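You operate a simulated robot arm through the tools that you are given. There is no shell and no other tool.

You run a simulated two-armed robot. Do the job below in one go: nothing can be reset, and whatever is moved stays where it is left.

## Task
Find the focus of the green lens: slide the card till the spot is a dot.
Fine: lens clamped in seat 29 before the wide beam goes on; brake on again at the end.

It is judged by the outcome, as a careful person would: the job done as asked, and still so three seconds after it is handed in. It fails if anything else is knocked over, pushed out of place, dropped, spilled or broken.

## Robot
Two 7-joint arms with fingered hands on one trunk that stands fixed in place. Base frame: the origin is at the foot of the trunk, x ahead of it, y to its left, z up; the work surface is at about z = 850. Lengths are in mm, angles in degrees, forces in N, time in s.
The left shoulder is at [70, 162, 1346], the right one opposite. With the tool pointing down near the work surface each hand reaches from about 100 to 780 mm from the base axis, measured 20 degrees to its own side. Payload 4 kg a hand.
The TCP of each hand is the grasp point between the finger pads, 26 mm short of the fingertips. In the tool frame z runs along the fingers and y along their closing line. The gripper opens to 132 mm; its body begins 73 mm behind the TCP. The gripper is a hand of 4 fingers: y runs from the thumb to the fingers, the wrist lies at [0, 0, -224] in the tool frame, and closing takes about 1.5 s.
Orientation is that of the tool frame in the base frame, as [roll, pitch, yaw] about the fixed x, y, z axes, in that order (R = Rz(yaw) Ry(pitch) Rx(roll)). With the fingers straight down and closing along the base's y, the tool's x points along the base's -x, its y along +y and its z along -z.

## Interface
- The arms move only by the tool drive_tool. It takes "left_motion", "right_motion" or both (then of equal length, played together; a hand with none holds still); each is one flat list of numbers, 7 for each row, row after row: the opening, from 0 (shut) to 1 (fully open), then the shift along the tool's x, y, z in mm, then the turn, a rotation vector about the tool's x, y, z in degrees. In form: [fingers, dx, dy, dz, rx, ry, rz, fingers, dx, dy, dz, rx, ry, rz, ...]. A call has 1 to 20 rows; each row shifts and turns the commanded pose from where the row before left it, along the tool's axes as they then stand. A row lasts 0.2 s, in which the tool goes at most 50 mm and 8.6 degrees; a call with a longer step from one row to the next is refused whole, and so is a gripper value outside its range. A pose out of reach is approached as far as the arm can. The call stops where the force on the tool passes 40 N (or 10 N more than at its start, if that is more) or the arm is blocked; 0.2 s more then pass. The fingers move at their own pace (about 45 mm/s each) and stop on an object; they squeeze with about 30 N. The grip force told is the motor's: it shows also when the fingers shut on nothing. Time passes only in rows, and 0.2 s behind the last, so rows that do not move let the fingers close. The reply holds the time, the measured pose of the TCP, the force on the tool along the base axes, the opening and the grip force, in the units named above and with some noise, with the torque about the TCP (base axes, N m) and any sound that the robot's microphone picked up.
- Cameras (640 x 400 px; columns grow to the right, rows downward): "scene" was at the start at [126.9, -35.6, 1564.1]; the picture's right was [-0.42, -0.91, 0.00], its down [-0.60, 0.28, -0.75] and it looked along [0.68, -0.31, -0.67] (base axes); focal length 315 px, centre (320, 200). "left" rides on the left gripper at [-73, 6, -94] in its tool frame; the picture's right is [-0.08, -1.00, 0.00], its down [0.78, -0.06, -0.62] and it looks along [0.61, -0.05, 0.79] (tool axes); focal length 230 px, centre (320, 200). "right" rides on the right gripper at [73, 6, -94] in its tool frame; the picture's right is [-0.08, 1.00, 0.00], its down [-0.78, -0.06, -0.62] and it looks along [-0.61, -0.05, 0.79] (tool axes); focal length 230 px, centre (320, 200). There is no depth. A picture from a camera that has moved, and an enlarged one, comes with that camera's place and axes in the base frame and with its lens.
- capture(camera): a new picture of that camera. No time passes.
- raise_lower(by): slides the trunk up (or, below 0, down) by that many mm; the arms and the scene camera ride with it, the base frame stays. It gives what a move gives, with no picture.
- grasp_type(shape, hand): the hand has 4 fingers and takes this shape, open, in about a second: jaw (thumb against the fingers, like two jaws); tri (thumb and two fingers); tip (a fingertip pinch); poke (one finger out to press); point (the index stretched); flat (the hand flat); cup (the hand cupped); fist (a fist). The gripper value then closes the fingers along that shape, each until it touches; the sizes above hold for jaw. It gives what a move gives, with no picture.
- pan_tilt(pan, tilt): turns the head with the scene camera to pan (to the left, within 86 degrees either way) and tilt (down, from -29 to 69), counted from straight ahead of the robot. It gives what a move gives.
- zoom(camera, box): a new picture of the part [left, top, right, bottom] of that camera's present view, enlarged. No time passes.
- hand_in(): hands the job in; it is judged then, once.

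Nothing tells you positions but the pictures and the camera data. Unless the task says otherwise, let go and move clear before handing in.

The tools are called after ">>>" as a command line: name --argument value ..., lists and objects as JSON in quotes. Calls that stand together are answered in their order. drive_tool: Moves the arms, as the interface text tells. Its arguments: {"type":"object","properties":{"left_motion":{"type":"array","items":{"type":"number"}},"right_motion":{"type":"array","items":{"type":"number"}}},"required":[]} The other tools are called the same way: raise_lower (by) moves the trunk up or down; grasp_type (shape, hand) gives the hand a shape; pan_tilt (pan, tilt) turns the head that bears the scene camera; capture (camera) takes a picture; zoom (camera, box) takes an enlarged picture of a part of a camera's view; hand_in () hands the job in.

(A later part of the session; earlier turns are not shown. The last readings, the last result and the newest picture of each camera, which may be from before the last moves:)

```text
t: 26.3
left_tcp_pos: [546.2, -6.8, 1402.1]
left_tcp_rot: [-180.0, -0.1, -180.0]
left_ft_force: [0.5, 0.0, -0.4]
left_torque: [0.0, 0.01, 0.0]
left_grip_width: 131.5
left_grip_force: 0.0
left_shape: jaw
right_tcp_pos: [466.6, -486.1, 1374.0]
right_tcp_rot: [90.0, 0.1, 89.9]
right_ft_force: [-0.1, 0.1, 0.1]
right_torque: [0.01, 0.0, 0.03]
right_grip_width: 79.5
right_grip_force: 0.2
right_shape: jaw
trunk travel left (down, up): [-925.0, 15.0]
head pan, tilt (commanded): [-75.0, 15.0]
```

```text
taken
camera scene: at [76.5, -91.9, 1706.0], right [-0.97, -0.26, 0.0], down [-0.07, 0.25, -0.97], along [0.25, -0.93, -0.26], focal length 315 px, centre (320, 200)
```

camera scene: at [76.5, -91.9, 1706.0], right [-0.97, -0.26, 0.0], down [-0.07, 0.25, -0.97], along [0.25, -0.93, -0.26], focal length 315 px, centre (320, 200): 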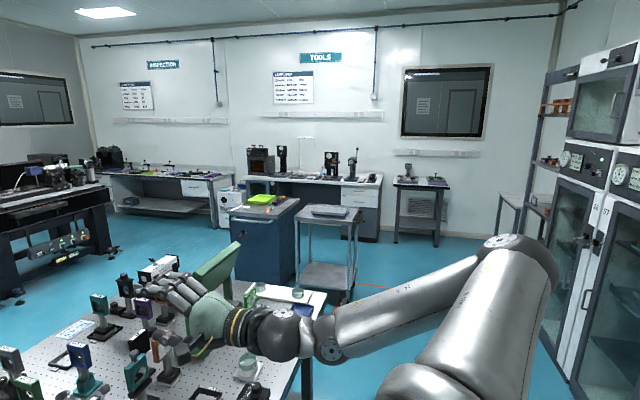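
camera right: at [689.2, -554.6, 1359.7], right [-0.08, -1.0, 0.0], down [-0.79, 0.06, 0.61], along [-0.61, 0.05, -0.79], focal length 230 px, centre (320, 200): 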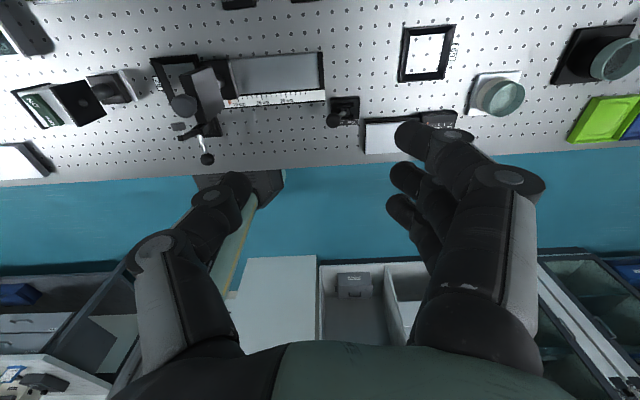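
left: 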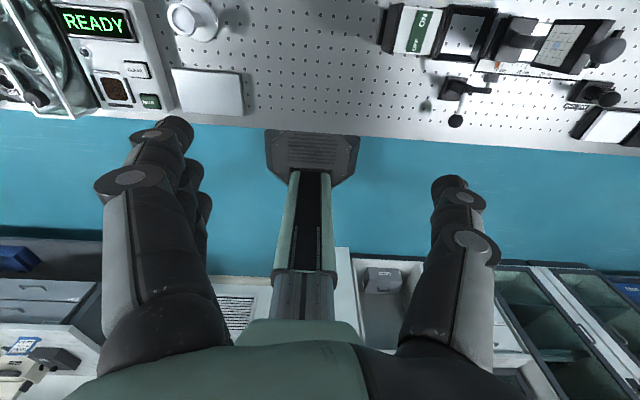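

The elbow dropped nicely with the fingers forward. I'll lower the trunk back to its starting height and roll the palm to face left, then see how far the fingers can tip down from there.

>>> raise_lower --by -100

>>> drive_tool --right_motion '[0.6, 0, 0, 0, 0, 0, 8.5, 0.6, 0, 0, 0, 0, 0, 8.5, 0.6, 0, 0, 0, 0, 0, 8.5, 0.6, 0, 0, 0, 0, 0, 8.5, 0.6, 0, 0, 0, 0, 0, 8.5, 0.6, 0, 0, 0, 0, 0, 8.5, 0.6, 0, 0, 0, 0, 0, 8.5, 0.6, 0, 0, 0, 0, 0, 8.5, 0.6, 0, 0, 0, 0, 0, 8.5, 0.6, 0, 0, 0, 0, 0, 8.5, 0.6, 0, 0, 0, 0, 0, 5]'

>>> capture --camera "scene"

```text
t: 27.6
left_tcp_pos: [544.7, -5.0, 1302.1]
left_tcp_rot: [-179.9, 0.0, 180.0]
left_ft_force: [-0.3, -0.7, -0.1]
left_torque: [0.01, 0.01, 0.0]
left_grip_width: 132.1
left_grip_force: 0.0
left_shape: jaw
right_tcp_pos: [464.5, -483.8, 1274.1]
right_tcp_rot: [90.0, -0.1, 89.9]
right_ft_force: [-1.0, -0.1, 0.4]
right_torque: [-0.01, 0.03, 0.04]
right_grip_width: 79.6
right_grip_force: 0.0
right_shape: jaw
trunk travel left (down, up): [-825.0, 115.0]
head pan, tilt (commanded): [-75.0, 15.0]
```

```text
t: 30.0
left_tcp_pos: [544.4, -5.9, 1302.3]
left_tcp_rot: [-179.9, 0.1, 180.0]
left_ft_force: [-0.3, 0.2, 0.2]
left_torque: [-0.02, -0.02, -0.05]
left_grip_width: 131.7
left_grip_force: 0.0
left_shape: jaw
right_tcp_pos: [464.0, -483.8, 1273.8]
right_tcp_rot: [-94.0, -89.8, -85.9]
right_ft_force: [-0.4, 0.1, -0.4]
right_torque: [0.01, 0.01, 0.02]
right_grip_width: 79.6
right_grip_force: 0.0
right_shape: jaw
trunk travel left (down, up): [-825.0, 115.0]
head pan, tilt (commanded): [-75.0, 15.0]
```

```text
taken
camera scene: at [74.9, -90.8, 1606.1], right [-0.97, -0.26, 0.0], down [-0.07, 0.25, -0.97], along [0.25, -0.93, -0.26], focal length 315 px, centre (320, 200)
```

scene: 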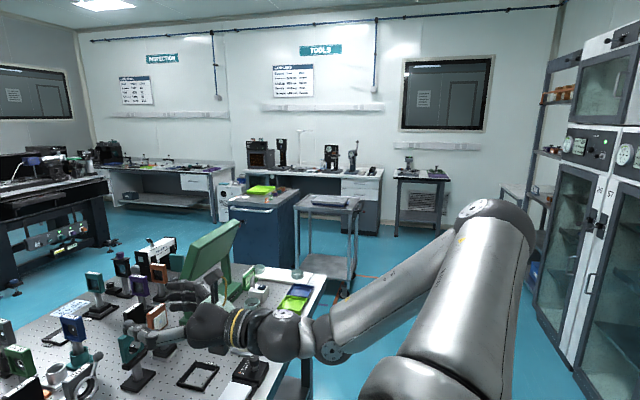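

>>> drive_tool --right_motion '[0.6, 0, 0, 0, 0, -8.5, 0, 0.6, 0, 0, 0, 0, -8.5, 0, 0.6, 0, 0, 0, 0, -8.5, 0, 0.6, 0, 0, 0, 0, -8.5, 0, 0.6, 0, 0, 0, 0, -8.5, 0, 0.6, 0, 0, 0, 0, -7.5, 0]'

>>> capture --camera "scene"

```text
t: 31.4
left_tcp_pos: [546.2, -5.2, 1301.5]
left_tcp_rot: [179.9, -0.1, -180.0]
left_ft_force: [0.5, 0.0, 0.7]
left_torque: [0.03, -0.01, -0.01]
left_grip_width: 131.9
left_grip_force: 0.1
left_shape: jaw
right_tcp_pos: [458.1, -600.4, 1186.1]
right_tcp_rot: [177.1, -51.7, -2.0]
right_ft_force: [0.3, -0.1, -0.8]
right_torque: [0.0, 0.0, 0.02]
right_grip_width: 79.7
right_grip_force: 0.1
right_shape: jaw
right hand out of reach, approached as far as the arm can: row 1, 2, 3, 4, 5, 6
trunk travel left (down, up): [-825.0, 115.0]
head pan, tilt (commanded): [-75.0, 15.0]
```

```text
taken
camera scene: at [76.5, -89.7, 1606.1], right [-0.97, -0.26, 0.0], down [-0.07, 0.25, -0.97], along [0.25, -0.93, -0.26], focal length 315 px, centre (320, 200)
```

scene: 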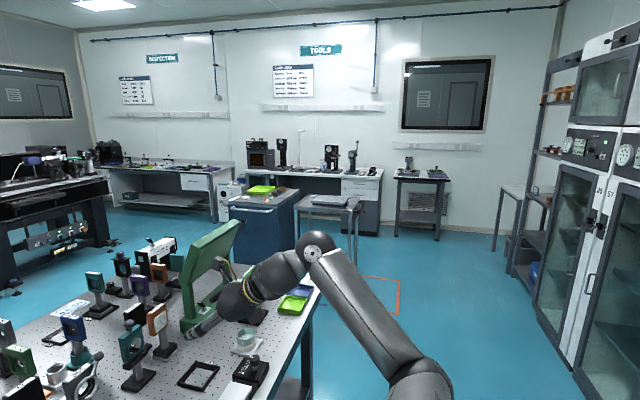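

That orientation throws the arm far right, so it's no good. I'll undo it (fingers forward, palm down) and then roll the other way, which suits the grip across y.

>>> drive_tool --right_motion '[0.6, 0, 0, 0, 0, 8.5, 0, 0.6, 0, 0, 0, 0, 8.5, 0, 0.6, 0, 0, 0, 0, 8.5, 0, 0.6, 0, 0, 0, 0, 8.5, 0, 0.6, 0, 0, 0, 0, 4.3, 0, 0.6, 0, 0, 0, 0, 0, -8.5, 0.6, 0, 0, 0, 0, 0, -8.5, 0.6, 0, 0, 0, 0, 0, -8.5, 0.6, 0, 0, 0, 0, 0, -8.5, 0.6, 0, 0, 0, 0, 0, -8.5, 0.6, 0, 0, 0, 0, 0, -8.5, 0.6, 0, 0, 0, 0, 0, -8.5, 0.6, 0, 0, 0, 0, 0, -8.5, 0.6, 0, 0, 0, 0, 0, -8.5, 0.6, 0, 0, 0, 0, 0, -8.5, 0.6, 0, 0, 0, 0, 0, -5]'

>>> capture --camera "scene"

```text
t: 34.8
left_tcp_pos: [544.9, -5.9, 1301.9]
left_tcp_rot: [180.0, 0.0, 180.0]
left_ft_force: [0.2, 0.4, 0.2]
left_torque: [-0.01, -0.03, 0.03]
left_grip_width: 131.8
left_grip_force: 0.0
left_shape: jaw
right_tcp_pos: [457.3, -600.0, 1184.9]
right_tcp_rot: [90.2, 1.7, 85.4]
right_ft_force: [-0.3, -0.6, -0.6]
right_torque: [-0.02, 0.0, -0.02]
right_grip_width: 79.4
right_grip_force: 0.0
right_shape: jaw
trunk travel left (down, up): [-825.0, 115.0]
head pan, tilt (commanded): [-75.0, 15.0]
```

```text
taken
camera scene: at [75.0, -90.7, 1606.1], right [-0.97, -0.26, 0.0], down [-0.07, 0.25, -0.97], along [0.25, -0.93, -0.26], focal length 315 px, centre (320, 200)
```

scene: 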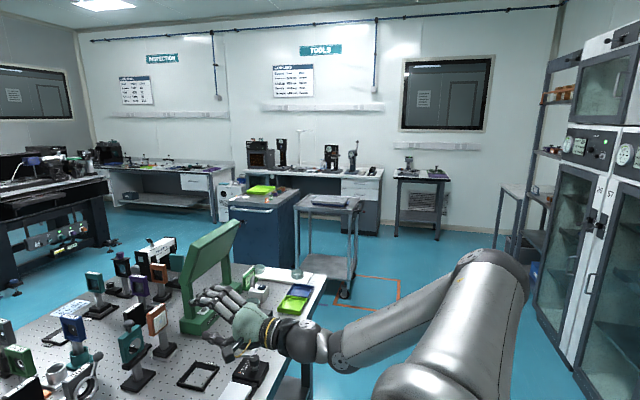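

>>> drive_tool --right_motion '[0.6, 0, 10, 0, 0, 0, -8.5, 0.6, 0, 10, 0, 0, 0, -8.5, 0.6, 0, 0, 0, 0, 0, -8.5, 0.6, 0, 0, 0, 0, 0, -8.5, 0.6, 0, 0, 0, 0, 0, -8.5, 0.6, 0, 0, 0, 0, 0, -8.5, 0.6, 0, 0, 0, 0, 0, -8.5, 0.6, 0, 0, 0, 0, 0, -8.5, 0.6, 0, 0, 0, 0, 0, -8.5, 0.6, 0, 0, 0, 0, 0, -8.5, 0.6, 0, 0, 0, 0, 0, -5]'

>>> capture --camera "scene"

```text
t: 37.2
left_tcp_pos: [545.9, -5.1, 1302.0]
left_tcp_rot: [-180.0, 0.0, -179.9]
left_ft_force: [-0.4, 0.3, -0.2]
left_torque: [0.01, -0.01, -0.03]
left_grip_width: 131.8
left_grip_force: 0.0
left_shape: jaw
right_tcp_pos: [457.3, -598.8, 1205.2]
right_tcp_rot: [-96.2, 88.2, -100.9]
right_ft_force: [-0.1, 0.2, -0.1]
right_torque: [0.02, 0.01, 0.01]
right_grip_width: 79.2
right_grip_force: 0.0
right_shape: jaw
trunk travel left (down, up): [-825.0, 115.0]
head pan, tilt (commanded): [-75.0, 15.0]
```

```text
taken
camera scene: at [74.8, -90.7, 1606.1], right [-0.97, -0.26, 0.0], down [-0.07, 0.25, -0.97], along [0.25, -0.93, -0.26], focal length 315 px, centre (320, 200)
```

scene: 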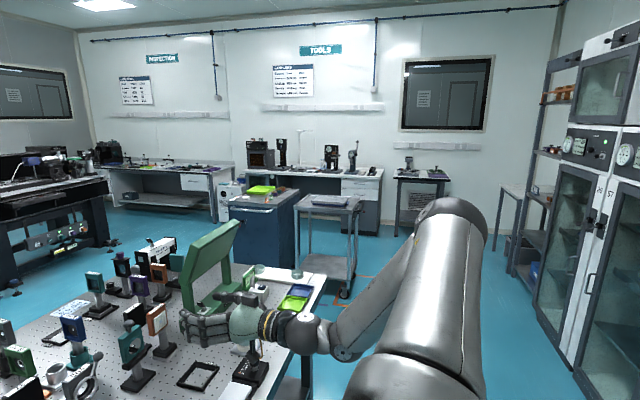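

>>> drive_tool --right_motion '[0.6, 0, 0, 0, -4.7, 0, 0, 0.6, 0, 0, 0, 0, 0, 1.8, 0.6, 0, 0, 0, 0, 8.5, 0, 0.6, 0, 0, 0, 0, 8.5, 0, 0.6, 0, 0, 0, 0, 8.5, 0, 0.6, 0, 0, 0, 0, 8.5, 0, 0.6, 0, 0, 0, 0, 8.5, 0, 0.6, 0, 0, 0, 0, 8.5, 0, 0.6, 0, 0, 0, 0, 8.5, 0]'

>>> capture --camera "scene"

```text
t: 39.2
left_tcp_pos: [547.0, -5.5, 1300.5]
left_tcp_rot: [-180.0, -0.1, 180.0]
left_ft_force: [-0.1, 0.7, -0.3]
left_torque: [0.02, 0.01, 0.01]
left_grip_width: 131.8
left_grip_force: 0.1
left_shape: jaw
right_tcp_pos: [458.3, -597.6, 1205.9]
right_tcp_rot: [179.7, 30.0, 179.9]
right_ft_force: [1.5, 0.1, 0.4]
right_torque: [-0.01, 0.03, 0.0]
right_grip_width: 79.6
right_grip_force: 0.1
right_shape: jaw
trunk travel left (down, up): [-825.0, 115.0]
head pan, tilt (commanded): [-75.0, 15.0]
```

```text
taken
camera scene: at [76.7, -90.3, 1606.0], right [-0.97, -0.26, 0.0], down [-0.07, 0.25, -0.97], along [0.25, -0.93, -0.26], focal length 315 px, centre (320, 200)
```

scene: 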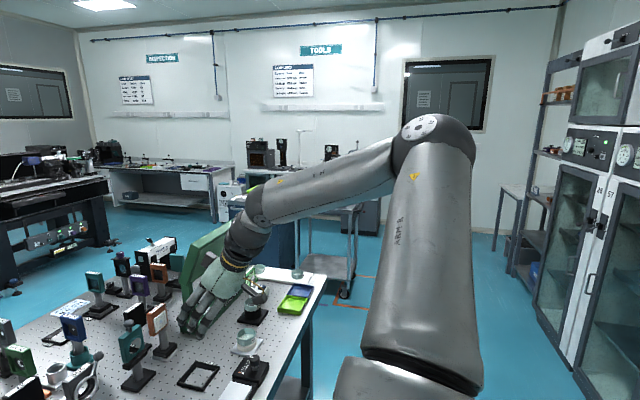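

Now the fingers point 30° forward from straight down with the grip across y. I'll test the reach over L95 at a safe height; the trunk can then be lowered with the arm in that same posture.

>>> drive_tool --right_motion '[0.6, -26, 28.2, 16.9, 0, 0, 0, 0.6, -26, 28.2, 16.9, 0, 0, 0, 0.6, -26, 28.2, 16.9, 0, 0, 0, 0.6, -26, 28.2, 16.9, 0, 0, 0, 0.6, -26, 28.2, 16.9, 0, 0, 0, 0.6, -26, 28.2, 16.9, 0, 0, 0, 0.6, -26, 28.2, 16.9, 0, 0, 0, 0.6, -26, 28.2, 16.9, 0, 0, 0, 0.6, -26, 28.2, 16.9, 0, 0, 0, 0.6, -26, 28.2, 16.9, 0, 0, 0]'

>>> capture --camera "scene"

```text
t: 41.4
left_tcp_pos: [548.8, -3.9, 1300.0]
left_tcp_rot: [179.9, -0.1, -180.0]
left_ft_force: [1.1, -0.6, -0.3]
left_torque: [0.02, 0.02, 0.0]
left_grip_width: 131.8
left_grip_force: 0.1
left_shape: jaw
right_tcp_pos: [770.2, -316.3, 1188.2]
right_tcp_rot: [179.9, 29.9, 179.9]
right_ft_force: [-0.6, -0.1, 0.6]
right_torque: [0.01, 0.04, -0.01]
right_grip_width: 79.5
right_grip_force: 0.0
right_shape: jaw
trunk travel left (down, up): [-825.0, 115.0]
head pan, tilt (commanded): [-75.0, 15.0]
```

```text
taken
camera scene: at [78.0, -90.6, 1606.0], right [-0.97, -0.26, 0.0], down [-0.07, 0.25, -0.97], along [0.25, -0.93, -0.26], focal length 315 px, centre (320, 200)
```

scene: 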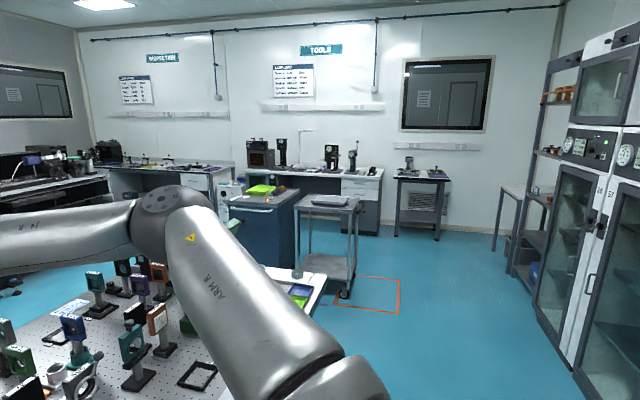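

It reaches above L95 now. I'll see whether a smaller tilt (20°) also works here, since that gives a squarer grip.

>>> drive_tool --right_motion '[0.6, 0, 0, 0, 0, 5, 0, 0.6, 0, 0, 0, 0, 5, 0, 0.6, 0, 0, 0, 0, 0, 0]'

```text
t: 42.2
left_tcp_pos: [544.3, -5.6, 1301.9]
left_tcp_rot: [180.0, 0.1, -180.0]
left_ft_force: [0.2, -0.4, -0.5]
left_torque: [0.0, -0.02, -0.01]
left_grip_width: 132.0
left_grip_force: 0.0
left_shape: jaw
right_tcp_pos: [735.4, -326.1, 1187.3]
right_tcp_rot: [179.7, 20.4, 180.0]
right_ft_force: [-0.2, -0.2, -0.2]
right_torque: [-0.05, 0.02, 0.03]
right_grip_width: 79.2
right_grip_force: 0.2
right_shape: jaw
right hand out of reach, approached as far as the arm can: row 1, 2
trunk travel left (down, up): [-825.0, 115.0]
head pan, tilt (commanded): [-75.0, 15.0]
```

>>> drive_tool --right_motion '[0.6, 0, 0, 0, 0, -5.8, 0, 0.6, 0, 0, 0, 0, -5.8, 0, 0.6, -14, 5, 8.8, 0, 0, 0, 0.6, -14, 5, 8.8, 0, 0, 0, 0.6, 0, 0, 0, 0, 0, 0]'

>>> raise_lower --by -115

>>> pan_tilt --pan -25 --tilt 38

>>> capture --camera "scene"

>>> capture --camera "right"

```text
t: 43.4
left_tcp_pos: [543.5, -5.6, 1302.1]
left_tcp_rot: [179.8, 0.0, -180.0]
left_ft_force: [-0.6, -0.4, -0.4]
left_torque: [0.04, 0.0, -0.03]
left_grip_width: 131.8
left_grip_force: 0.0
left_shape: jaw
right_tcp_pos: [766.7, -316.3, 1190.1]
right_tcp_rot: [179.6, 31.8, 179.9]
right_ft_force: [-0.8, 0.3, -0.1]
right_torque: [0.0, 0.02, 0.01]
right_grip_width: 79.4
right_grip_force: 0.0
right_shape: jaw
trunk travel left (down, up): [-825.0, 115.0]
head pan, tilt (commanded): [-75.0, 15.0]
```

```text
t: 44.9
left_tcp_pos: [544.8, -5.3, 1187.6]
left_tcp_rot: [-180.0, 0.1, -179.9]
left_ft_force: [0.2, -0.4, -0.9]
left_torque: [0.01, -0.02, -0.01]
left_grip_width: 131.5
left_grip_force: 0.1
left_shape: jaw
right_tcp_pos: [767.7, -316.2, 1073.9]
right_tcp_rot: [179.7, 31.7, 179.9]
right_ft_force: [-0.7, 0.0, 0.7]
right_torque: [0.0, 0.03, 0.03]
right_grip_width: 79.5
right_grip_force: 0.0
right_shape: jaw
trunk travel left (down, up): [-710.0, 230.0]
head pan, tilt (commanded): [-75.0, 15.0]
```

```text
t: 46.1
left_tcp_pos: [544.9, -6.2, 1187.4]
left_tcp_rot: [179.9, 0.0, 180.0]
left_ft_force: [0.2, 0.8, 0.1]
left_torque: [0.01, -0.02, 0.0]
left_grip_width: 131.6
left_grip_force: 0.1
left_shape: jaw
right_tcp_pos: [767.1, -315.5, 1073.6]
right_tcp_rot: [179.8, 31.7, 179.9]
right_ft_force: [0.5, 0.1, -0.2]
right_torque: [0.03, -0.03, 0.03]
right_grip_width: 79.5
right_grip_force: 0.0
right_shape: jaw
trunk travel left (down, up): [-710.0, 230.0]
head pan, tilt (commanded): [-25.0, 38.0]
```

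```text
taken
camera scene: at [128.9, -37.0, 1454.6], right [-0.42, -0.91, 0.0], down [-0.56, 0.26, -0.79], along [0.71, -0.33, -0.62], focal length 315 px, centre (320, 200)
```

scene: 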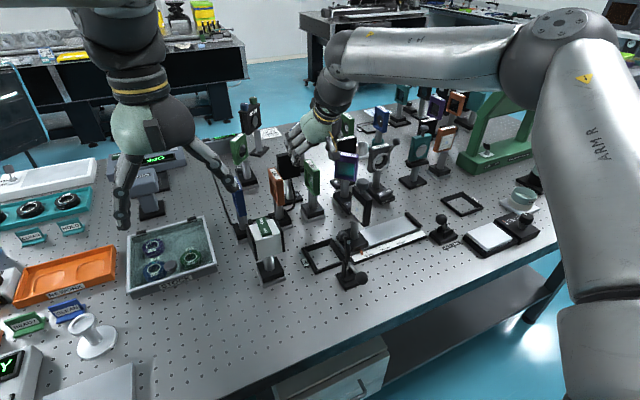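

```text
taken
camera right: at [656.5, -310.2, 1115.3], right [0.06, 1.0, 0.04], down [0.34, -0.06, 0.94], along [0.94, -0.05, -0.35], focal length 230 px, centre (320, 200)
```

right: 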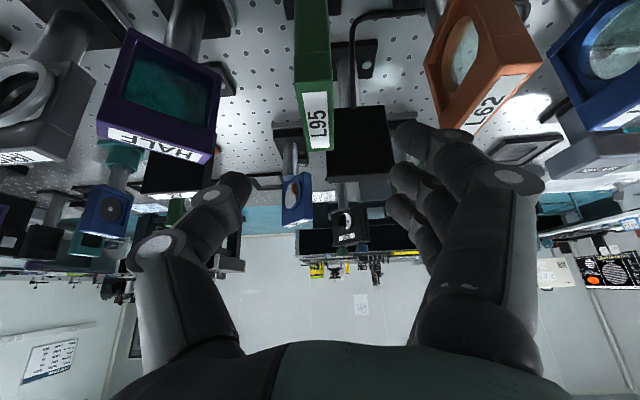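

The hand now hovers over L95, aligned in y. I'll zoom in for exact edges before going down.

>>> zoom --camera "right" --box '[240, 0, 400, 160]'

>>> zoom --camera "scene" --box '[250, 100, 390, 230]'

>>> zoom --camera "right" --box '[420, 0, 620, 130]'

```text
2.50 times, centred on (320, 80) of right
camera zoom: at [656.5, -310.2, 1115.3], right [0.06, 1.0, 0.04], down [0.34, -0.06, 0.94], along [0.94, -0.05, -0.35], focal length 575 px, centre (320, 500)
```

zoom: 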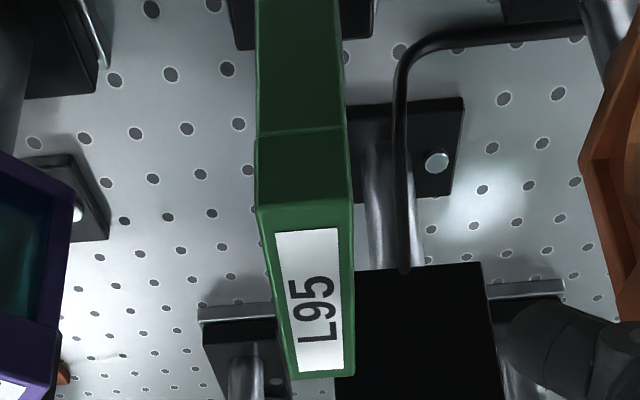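

```text
3.08 times, centred on (320, 165) of scene
camera zoom: at [128.9, -37.0, 1454.6], right [-0.42, -0.91, 0.0], down [-0.56, 0.26, -0.79], along [0.71, -0.33, -0.62], focal length 970 px, centre (320, 308)
```

zoom: 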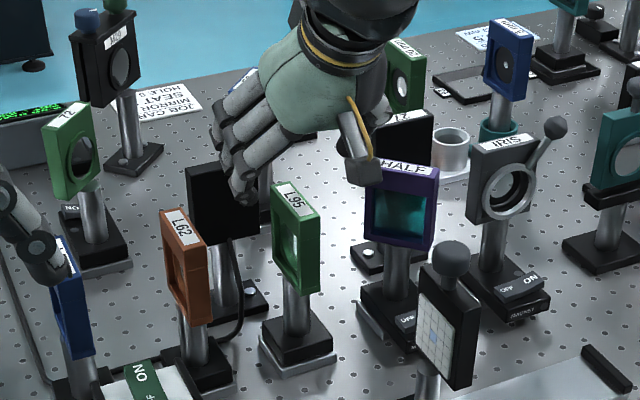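

```text
3.08 times, centred on (520, 65) of right
camera zoom: at [656.5, -310.2, 1115.3], right [0.06, 1.0, 0.04], down [0.34, -0.06, 0.94], along [0.94, -0.05, -0.35], focal length 708 px, centre (-295, 615)
```

zoom: 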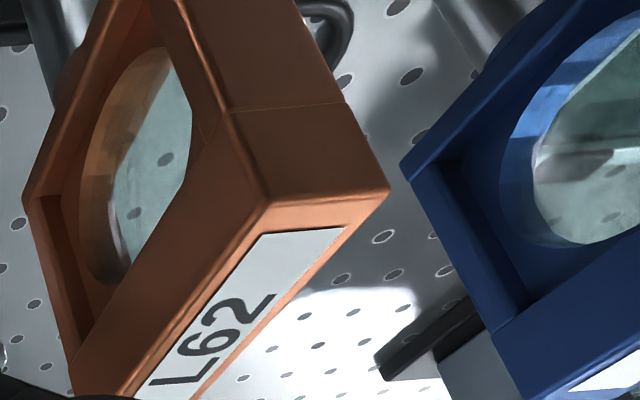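

L95's top is centred at about (779, -315.7) and 20 mm thick, which matches the hand. I'll lower the trunk 53 mm so the fingers straddle the label bar.

>>> raise_lower --by -53

>>> capture --camera "right"

>>> zoom --camera "scene" --box '[250, 100, 390, 230]'

```text
t: 47.0
left_tcp_pos: [543.6, -4.0, 1134.7]
left_tcp_rot: [180.0, 0.0, 180.0]
left_ft_force: [0.3, -0.7, -0.2]
left_torque: [-0.03, 0.05, 0.02]
left_grip_width: 131.9
left_grip_force: 0.0
left_shape: jaw
right_tcp_pos: [768.7, -315.1, 1020.3]
right_tcp_rot: [179.9, 31.8, 179.9]
right_ft_force: [0.4, -0.7, -0.5]
right_torque: [0.01, 0.0, 0.01]
right_grip_width: 79.3
right_grip_force: 0.0
right_shape: jaw
trunk travel left (down, up): [-657.0, 283.0]
head pan, tilt (commanded): [-25.0, 38.0]
```

```text
taken
camera right: at [656.3, -310.0, 1062.6], right [0.06, 1.0, 0.04], down [0.34, -0.06, 0.94], along [0.94, -0.05, -0.35], focal length 230 px, centre (320, 200)
```

right: 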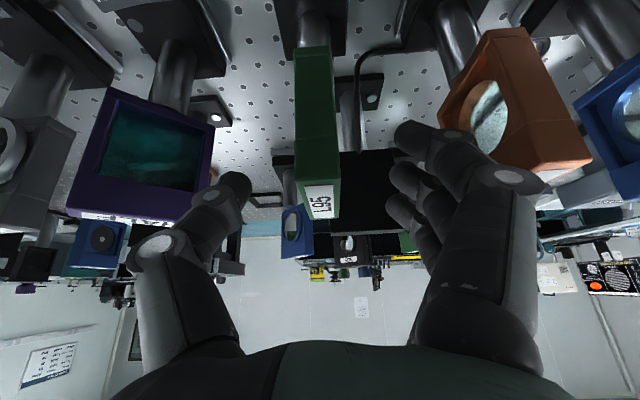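

```text
3.08 times, centred on (320, 165) of scene
camera zoom: at [128.6, -36.8, 1401.6], right [-0.42, -0.91, 0.0], down [-0.56, 0.26, -0.79], along [0.71, -0.33, -0.62], focal length 970 px, centre (320, 308)
```

zoom: 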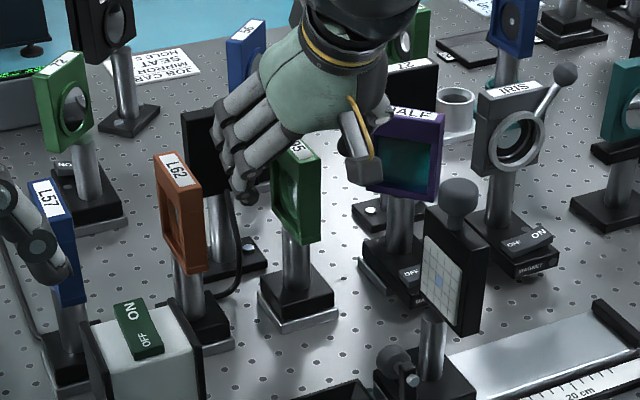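

The fingers straddle the label bar cleanly with the glass below them. Closing gently now.

>>> drive_tool --right_motion '[0.3, 0, 0, 0, 0, 0, 0, 0.2, 0, 0, 0, 0, 0, 0, 0.1, 0, 0, 0, 0, 0, 0, 0, 0, 0, 0, 0, 0, 0, 0, 0, 0, 0, 0, 0, 0, 0, 0, 0, 0, 0, 0, 0, 0, 0, 0, 0, 0, 0, 0]'

>>> capture --camera "right"

>>> zoom --camera "scene" --box '[250, 100, 390, 230]'

```text
t: 48.6
left_tcp_pos: [545.5, -4.8, 1132.8]
left_tcp_rot: [-180.0, 0.0, -180.0]
left_ft_force: [1.7, -0.2, 0.3]
left_torque: [-0.04, -0.03, 0.04]
left_grip_width: 131.8
left_grip_force: 0.0
left_shape: jaw
right_tcp_pos: [767.9, -315.3, 1020.2]
right_tcp_rot: [179.8, 31.6, -180.0]
right_ft_force: [1.2, 0.7, 0.3]
right_torque: [0.08, -0.03, 0.02]
right_grip_width: 14.6
right_grip_force: 29.9
right_shape: jaw
trunk travel left (down, up): [-657.0, 283.0]
head pan, tilt (commanded): [-25.0, 38.0]
```

```text
taken
camera right: at [656.9, -310.0, 1062.1], right [0.06, 1.0, 0.04], down [0.34, -0.06, 0.94], along [0.94, -0.05, -0.35], focal length 230 px, centre (320, 200)
```

right: 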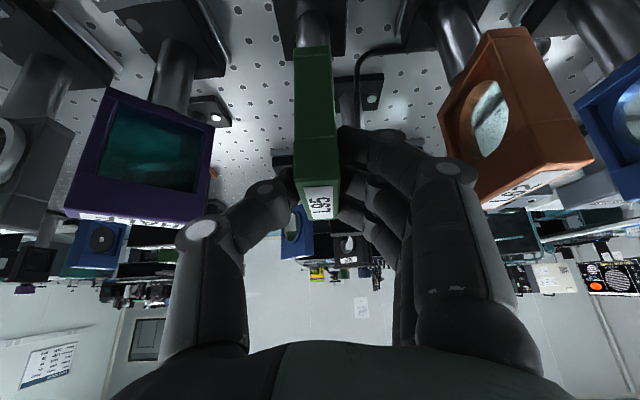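

```text
3.08 times, centred on (320, 165) of scene
camera zoom: at [129.3, -36.8, 1401.5], right [-0.42, -0.91, 0.0], down [-0.56, 0.26, -0.79], along [0.71, -0.33, -0.62], focal length 970 px, centre (320, 308)
```

zoom: 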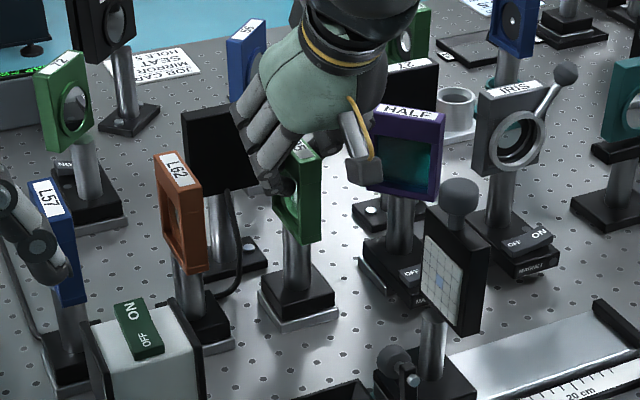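

The lens is gripped by its label bar at about 30 N and hasn't shifted. I'll lift it 45 mm slowly and check it hangs upright.

>>> drive_tool --right_motion '[0, -2.6, 0, -4.3, 0, 0, 0, 0, -5.2, 0, -8.5, 0, 0, 0, 0, -5.2, 0, -8.5, 0, 0, 0, 0, -5.2, 0, -8.5, 0, 0, 0, 0, -5.2, 0, -8.5, 0, 0, 0, 0, 0, 0, 0, 0, 0, 0]'

>>> zoom --camera "scene" --box '[250, 90, 390, 220]'

>>> capture --camera "right"

```text
t: 50.0
left_tcp_pos: [546.1, -5.5, 1133.0]
left_tcp_rot: [-180.0, 0.0, 179.9]
left_ft_force: [0.7, -0.1, -0.7]
left_torque: [-0.02, 0.02, 0.02]
left_grip_width: 131.6
left_grip_force: 0.0
left_shape: jaw
right_tcp_pos: [769.0, -314.3, 1064.5]
right_tcp_rot: [179.8, 31.7, 179.8]
right_ft_force: [-0.7, -0.3, -4.6]
right_torque: [0.0, 0.02, 0.01]
right_grip_width: 14.6
right_grip_force: 30.5
right_shape: jaw
trunk travel left (down, up): [-657.0, 283.0]
head pan, tilt (commanded): [-25.0, 38.0]
```

```text
3.08 times, centred on (320, 155) of scene
camera zoom: at [130.0, -37.4, 1401.4], right [-0.42, -0.91, 0.0], down [-0.56, 0.26, -0.79], along [0.71, -0.33, -0.62], focal length 970 px, centre (320, 338)
```

zoom: 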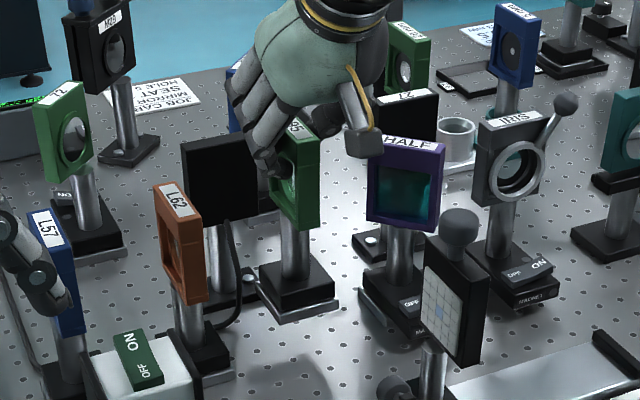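

```text
taken
camera right: at [657.3, -308.9, 1105.9], right [0.06, 1.0, 0.04], down [0.34, -0.06, 0.94], along [0.94, -0.05, -0.35], focal length 230 px, centre (320, 200)
```

right: 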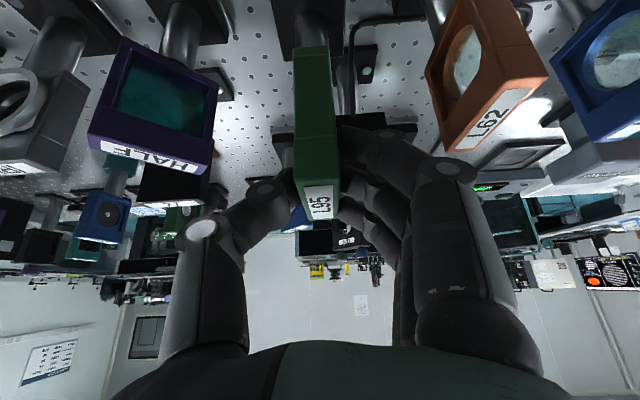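

The lens hangs straight in the grip (about 0.5 kg). I'll carry it toward seat 29, staying above the seat frame and clear of the card and clamp.

>>> drive_tool --right_motion '[0, 11.5, 10, -7.1, 0, 0, 0, 0, 11.5, 10, -7.1, 0, 0, 0, 0, 11.5, 10, -7.1, 0, 0, 0, 0, 11.5, 10, -7.1, 0, 0, 0, 0, 15.3, 0, -9.45, 0, 0, 0, 0, 15.3, 0, -9.45, 0, 0, 0, 0, 15.3, 0, -9.45, 0, 0, 0, 0, 15.3, 0, -9.45, 0, 0, 0, 0, 15.3, 0, -9.45, 0, 0, 0, 0, 0, 0, 0, 0, 0, 0]'

>>> zoom --camera "scene" --box '[250, 130, 450, 290]'

>>> capture --camera "left"

>>> capture --camera "right"

```text
t: 52.2
left_tcp_pos: [546.6, -5.5, 1133.8]
left_tcp_rot: [-180.0, -0.2, 179.9]
left_ft_force: [0.3, -0.2, 0.8]
left_torque: [-0.01, 0.0, 0.03]
left_grip_width: 131.9
left_grip_force: 0.0
left_shape: jaw
right_tcp_pos: [623.9, -275.9, 1064.6]
right_tcp_rot: [179.8, 31.7, 179.8]
right_ft_force: [0.1, 0.7, -4.7]
right_torque: [-0.02, 0.05, 0.0]
right_grip_width: 14.7
right_grip_force: 30.0
right_shape: jaw
trunk travel left (down, up): [-657.0, 283.0]
head pan, tilt (commanded): [-25.0, 38.0]
```

```text
2.50 times, centred on (350, 210) of scene
camera zoom: at [130.2, -37.0, 1401.4], right [-0.42, -0.91, 0.0], down [-0.56, 0.26, -0.79], along [0.71, -0.33, -0.62], focal length 788 px, centre (245, 175)
```

zoom: 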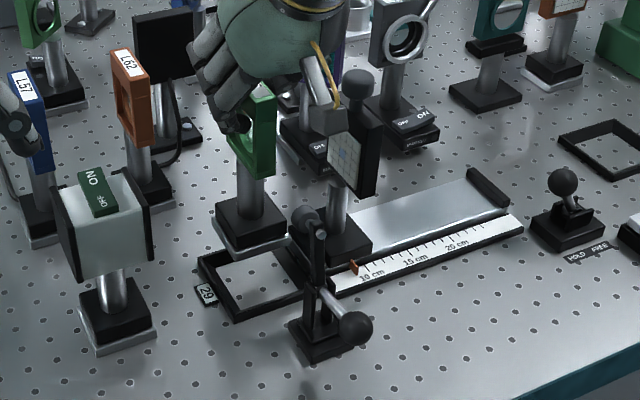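

```text
taken
camera left: at [618.6, 0.0, 1227.4], right [0.08, -1.0, 0.0], down [-0.78, -0.06, 0.62], along [-0.62, -0.05, -0.79], focal length 230 px, centre (320, 200)
```

left: 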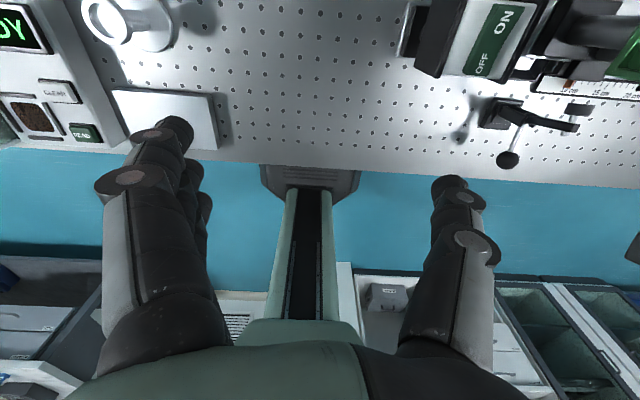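

```text
taken
camera right: at [512.4, -269.6, 1106.1], right [0.06, 1.0, 0.04], down [0.34, -0.06, 0.94], along [0.94, -0.05, -0.35], focal length 230 px, centre (320, 200)
```

right: 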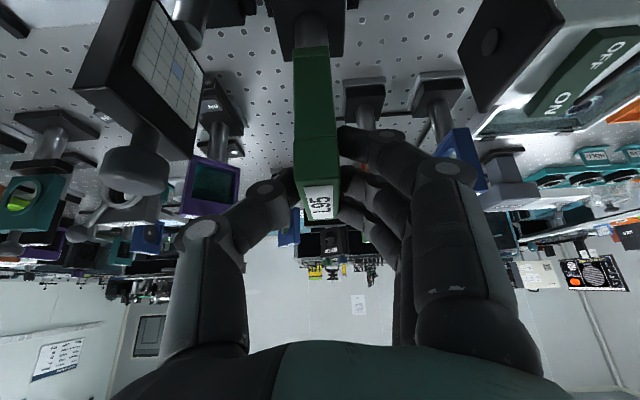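

The lens is just beyond seat 29. I'll raise the left hand and shift it right a little, so its camera looks down on the seat past the beam box.

>>> drive_tool --left_motion '[1, -3.5, -18.75, -41.75, 0, 0, 0, 1, -3.5, -18.75, -41.75, 0, 0, 0, 1, -3.5, -18.75, -41.75, 0, 0, 0, 1, -3.5, -18.75, -41.75, 0, 0, 0, 1, 0, 0, 0, 0, 0, 0]'

>>> capture --camera "left"

>>> zoom --camera "left" --box '[360, 0, 520, 100]'

>>> zoom --camera "scene" --box '[310, 180, 400, 260]'

```text
t: 53.4
left_tcp_pos: [539.5, -74.3, 1286.8]
left_tcp_rot: [-177.9, -0.2, -178.5]
left_ft_force: [0.2, 0.9, 0.8]
left_torque: [-0.07, 0.0, 0.02]
left_grip_width: 132.1
left_grip_force: 0.1
left_shape: jaw
left hand out of reach, approached as far as the arm can: row 3, 4
right_tcp_pos: [625.1, -275.9, 1064.4]
right_tcp_rot: [179.8, 31.8, 179.9]
right_ft_force: [1.1, -0.8, -5.7]
right_torque: [0.02, 0.01, -0.02]
right_grip_width: 14.7
right_grip_force: 30.7
right_shape: jaw
trunk travel left (down, up): [-657.0, 283.0]
head pan, tilt (commanded): [-25.0, 38.0]
```

```text
taken
camera left: at [611.5, -64.0, 1378.8], right [0.1, -0.99, 0.04], down [-0.78, -0.06, 0.62], along [-0.61, -0.09, -0.78], focal length 230 px, centre (320, 200)
```

left: 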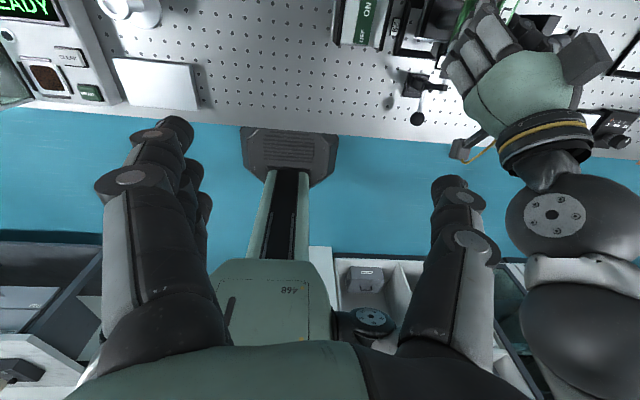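

```text
4.00 times, centred on (440, 50) of left
camera zoom: at [611.5, -64.0, 1378.8], right [0.1, -0.99, 0.04], down [-0.78, -0.06, 0.62], along [-0.61, -0.09, -0.78], focal length 920 px, centre (-160, 800)
```

zoom: 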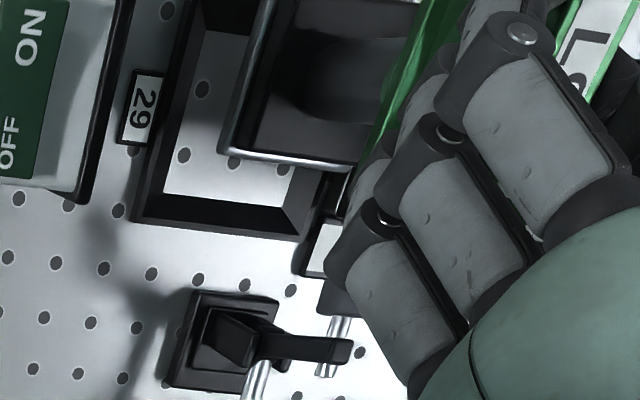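

```text
5.00 times, centred on (355, 220) of scene
camera zoom: at [130.4, -37.0, 1401.4], right [-0.42, -0.91, 0.0], down [-0.56, 0.26, -0.79], along [0.71, -0.33, -0.62], focal length 1577 px, centre (145, 100)
```

zoom: 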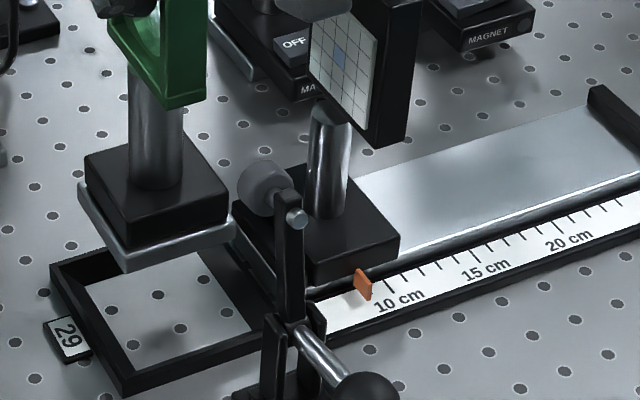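

I have clear views of the seat and lens base from both cameras. I'll zoom tighter to measure the remaining offset accurately.

>>> zoom --camera "scene" --box '[318, 190, 366, 220]'

>>> zoom --camera "scene" --box '[318, 222, 382, 262]'

>>> zoom --camera "left" --box '[390, 0, 454, 40]'

>>> zoom --camera "left" --box '[384, 25, 448, 65]'

>>> zoom --camera "scene" --box '[325, 160, 389, 200]'

```text
13.33 times, centred on (342, 205) of scene
camera zoom: at [130.4, -37.0, 1401.4], right [-0.42, -0.91, 0.0], down [-0.56, 0.26, -0.79], along [0.71, -0.33, -0.62], focal length 4205 px, centre (27, 133)
```

zoom: 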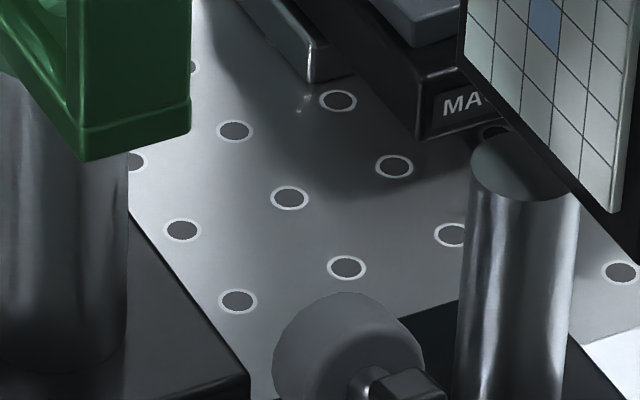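

```text
10.00 times, centred on (350, 242) of scene
camera zoom: at [130.4, -37.0, 1401.4], right [-0.42, -0.91, 0.0], down [-0.56, 0.26, -0.79], along [0.71, -0.33, -0.62], focal length 3154 px, centre (20, -220)
```

zoom: 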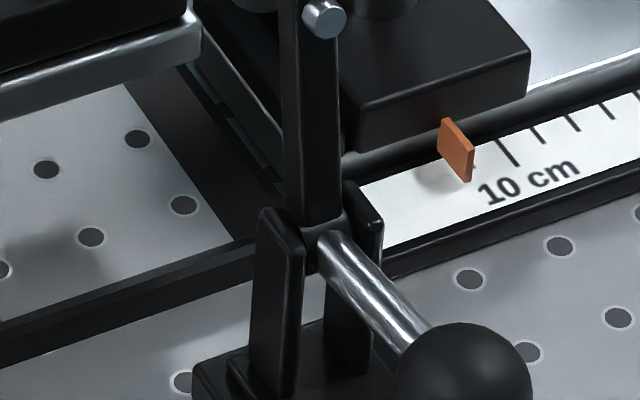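

```text
10.00 times, centred on (422, 20) of left
camera zoom: at [611.5, -64.0, 1378.8], right [0.1, -0.99, 0.04], down [-0.78, -0.06, 0.62], along [-0.61, -0.09, -0.78], focal length 2301 px, centre (-700, 2000)
```

zoom: 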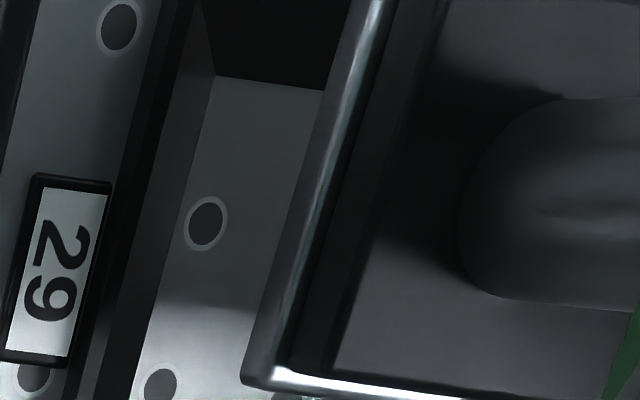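

```text
10.00 times, centred on (416, 45) of left
camera zoom: at [611.5, -64.0, 1378.8], right [0.1, -0.99, 0.04], down [-0.78, -0.06, 0.62], along [-0.61, -0.09, -0.78], focal length 2301 px, centre (-640, 1750)
```

zoom: 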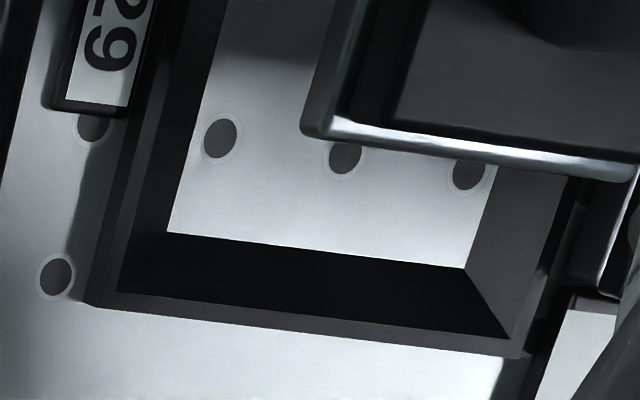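

```text
10.00 times, centred on (357, 180) of scene
camera zoom: at [130.4, -37.0, 1401.4], right [-0.42, -0.91, 0.0], down [-0.56, 0.26, -0.79], along [0.71, -0.33, -0.62], focal length 3154 px, centre (-50, 400)
```

zoom: 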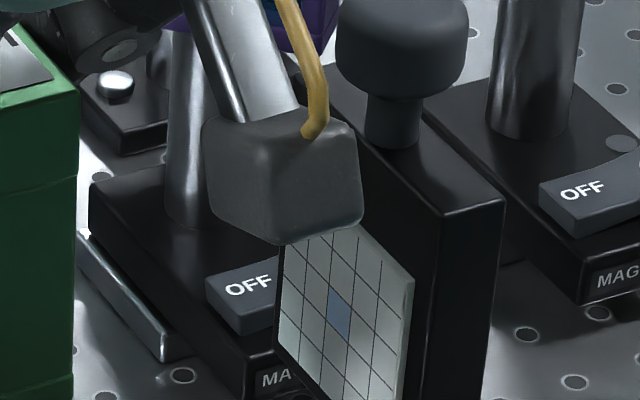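

Seat 29 turns out to be funnel-shaped (about 79 mm at the top, 61 mm at the floor, base about 57 mm), with its centre near (614.5, -275). The lens needs about -17 mm in x and +2 mm in y; I'll shift it and come down part way, then check again.

>>> drive_tool --right_motion '[0, 7.4, 1.2, -4.6, 0, 0, 0, 0, 7.4, 1.2, -4.6, 0, 0, 0, 0, 5.2, 0, 8.5, 0, 0, 0, 0, 5.2, 0, 8.5, 0, 0, 0, 0, 0, 0, 0, 0, 0, 0, 0, 0, 0, 0, 0, 0, 0]'

>>> zoom --camera "left" --box '[384, 10, 464, 60]'

>>> zoom --camera "scene" --box '[310, 190, 390, 260]'

```text
t: 54.8
left_tcp_pos: [534.8, -79.0, 1287.3]
left_tcp_rot: [-177.7, 0.1, -179.0]
left_ft_force: [0.6, -1.1, -0.3]
left_torque: [0.0, 0.02, -0.01]
left_grip_width: 131.8
left_grip_force: 0.1
left_shape: jaw
right_tcp_pos: [605.4, -274.6, 1044.5]
right_tcp_rot: [179.8, 31.7, 179.9]
right_ft_force: [0.0, 0.2, -5.6]
right_torque: [0.02, 0.02, 0.0]
right_grip_width: 14.6
right_grip_force: 29.9
right_shape: jaw
trunk travel left (down, up): [-657.0, 283.0]
head pan, tilt (commanded): [-25.0, 38.0]
```

```text
8.00 times, centred on (424, 35) of left
camera zoom: at [607.7, -68.5, 1381.2], right [0.09, -0.99, 0.04], down [-0.79, -0.05, 0.62], along [-0.61, -0.09, -0.79], focal length 1841 px, centre (-512, 1520)
```

zoom: 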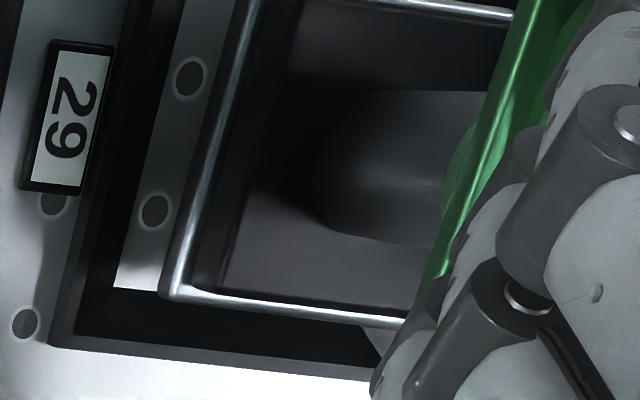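

```text
5.71 times, centred on (350, 225) of scene
camera zoom: at [129.7, -37.3, 1401.5], right [-0.42, -0.91, 0.0], down [-0.56, 0.26, -0.79], along [0.71, -0.33, -0.62], focal length 1802 px, centre (149, 57)
```

zoom: 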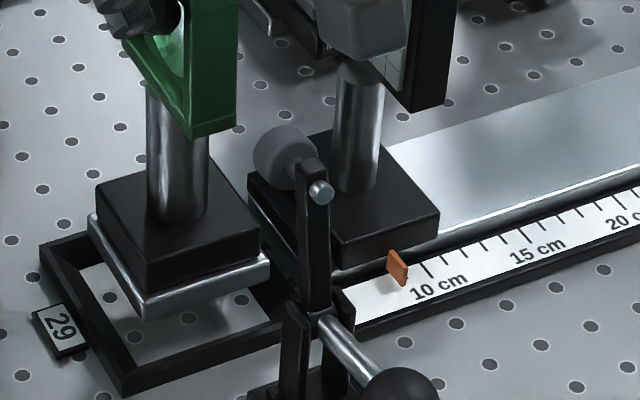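

The base now sits right over the opening, about 1–2 mm low in y. I'll correct by +1.5 mm and lower slowly, watching the force.

>>> drive_tool --right_motion '[0, 0, 1.5, 0, 0, 0, 0, 0, 1.58, 0, 2.55, 0, 0, 0, 0, 1.58, 0, 2.55, 0, 0, 0, 0, 1.58, 0, 2.55, 0, 0, 0, 0, 1.58, 0, 2.55, 0, 0, 0, 0, 1.58, 0, 2.55, 0, 0, 0, 0, 0, 0, 0, 0, 0, 0]'

>>> zoom --camera "left" --box '[384, 10, 464, 60]'

>>> zoom --camera "scene" --box '[310, 190, 390, 260]'

```text
t: 56.4
left_tcp_pos: [536.3, -78.8, 1287.7]
left_tcp_rot: [-177.8, 0.1, -178.9]
left_ft_force: [-0.6, -0.1, 0.0]
left_torque: [0.0, -0.04, 0.01]
left_grip_width: 131.7
left_grip_force: 0.1
left_shape: jaw
right_tcp_pos: [605.9, -272.4, 1029.7]
right_tcp_rot: [179.9, 31.7, 179.9]
right_ft_force: [-0.4, -0.2, -6.3]
right_torque: [0.02, 0.06, 0.03]
right_grip_width: 14.7
right_grip_force: 30.2
right_shape: jaw
trunk travel left (down, up): [-657.0, 283.0]
head pan, tilt (commanded): [-25.0, 38.0]
```

```text
8.00 times, centred on (424, 35) of left
camera zoom: at [607.9, -67.7, 1381.4], right [0.1, -0.99, 0.04], down [-0.79, -0.05, 0.62], along [-0.61, -0.09, -0.79], focal length 1841 px, centre (-512, 1520)
```

zoom: 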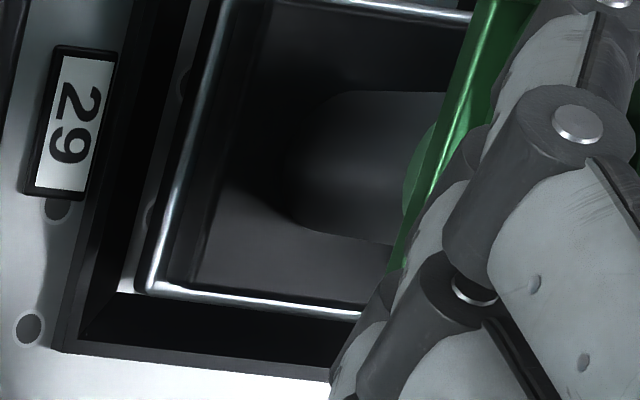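

```text
5.71 times, centred on (350, 225) of scene
camera zoom: at [129.5, -37.2, 1401.5], right [-0.42, -0.91, 0.0], down [-0.56, 0.26, -0.79], along [0.71, -0.33, -0.62], focal length 1802 px, centre (149, 57)
```

zoom: 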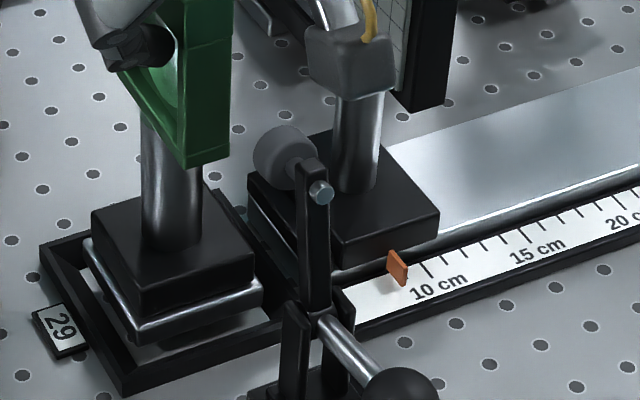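

The base has entered the funnel without contact. Lowering further in small steps.

>>> drive_tool --right_motion '[0, 0.79, 0, 1.28, 0, 0, 0, 0, 0.79, 0, 1.28, 0, 0, 0, 0, 0.79, 0, 1.28, 0, 0, 0, 0, 0.79, 0, 1.28, 0, 0, 0, 0, 0, 0, 0, 0, 0, 0]'

```text
t: 57.6
left_tcp_pos: [534.9, -79.3, 1287.7]
left_tcp_rot: [-177.8, 0.2, -178.8]
left_ft_force: [0.7, -0.8, -0.7]
left_torque: [0.02, 0.01, 0.0]
left_grip_width: 132.0
left_grip_force: 0.0
left_shape: jaw
right_tcp_pos: [606.0, -272.7, 1024.3]
right_tcp_rot: [179.7, 31.8, 179.9]
right_ft_force: [0.3, -0.3, -4.2]
right_torque: [-0.01, 0.04, -0.01]
right_grip_width: 14.7
right_grip_force: 30.1
right_shape: jaw
trunk travel left (down, up): [-657.0, 283.0]
head pan, tilt (commanded): [-25.0, 38.0]
```

>>> drive_tool --right_motion '[0, 0.53, 0, 0.85, 0, 0, 0, 0, 0.53, 0, 0.85, 0, 0, 0, 0, 0.53, 0, 0.85, 0, 0, 0, 0, 0, 0, 0, 0, 0, 0]'

>>> zoom --camera "scene" --box '[310, 190, 390, 260]'

>>> zoom --camera "left" --box '[384, 10, 464, 60]'

```text
t: 58.6
left_tcp_pos: [535.9, -78.6, 1287.7]
left_tcp_rot: [-177.8, 0.2, -178.9]
left_ft_force: [-0.1, -0.1, -0.3]
left_torque: [0.03, 0.0, 0.01]
left_grip_width: 131.7
left_grip_force: 0.1
left_shape: jaw
right_tcp_pos: [606.9, -270.8, 1021.3]
right_tcp_rot: [179.8, 31.8, 179.9]
right_ft_force: [0.4, 1.0, -5.7]
right_torque: [-0.02, 0.05, -0.02]
right_grip_width: 14.6
right_grip_force: 30.3
right_shape: jaw
trunk travel left (down, up): [-657.0, 283.0]
head pan, tilt (commanded): [-25.0, 38.0]
```

```text
5.71 times, centred on (350, 225) of scene
camera zoom: at [129.6, -37.2, 1401.5], right [-0.42, -0.91, 0.0], down [-0.56, 0.26, -0.79], along [0.71, -0.33, -0.62], focal length 1802 px, centre (149, 57)
```

zoom: 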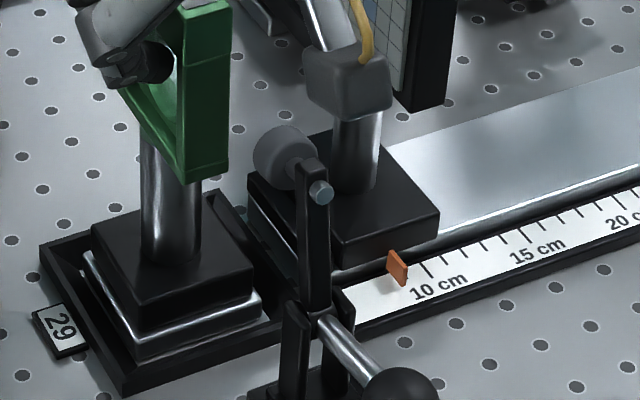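

```text
8.00 times, centred on (424, 35) of left
camera zoom: at [608.0, -67.8, 1381.2], right [0.1, -0.99, 0.04], down [-0.79, -0.05, 0.62], along [-0.61, -0.09, -0.79], focal length 1841 px, centre (-512, 1520)
```

zoom: 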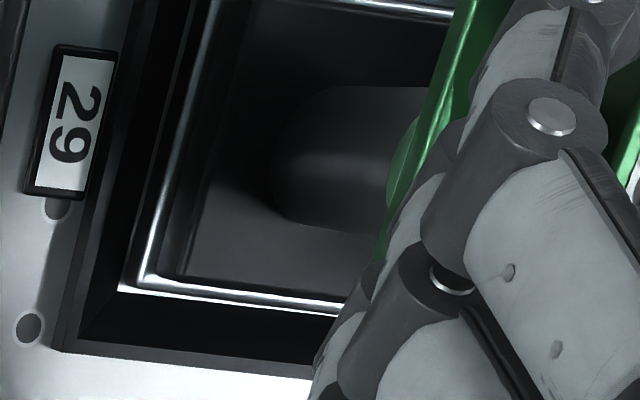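

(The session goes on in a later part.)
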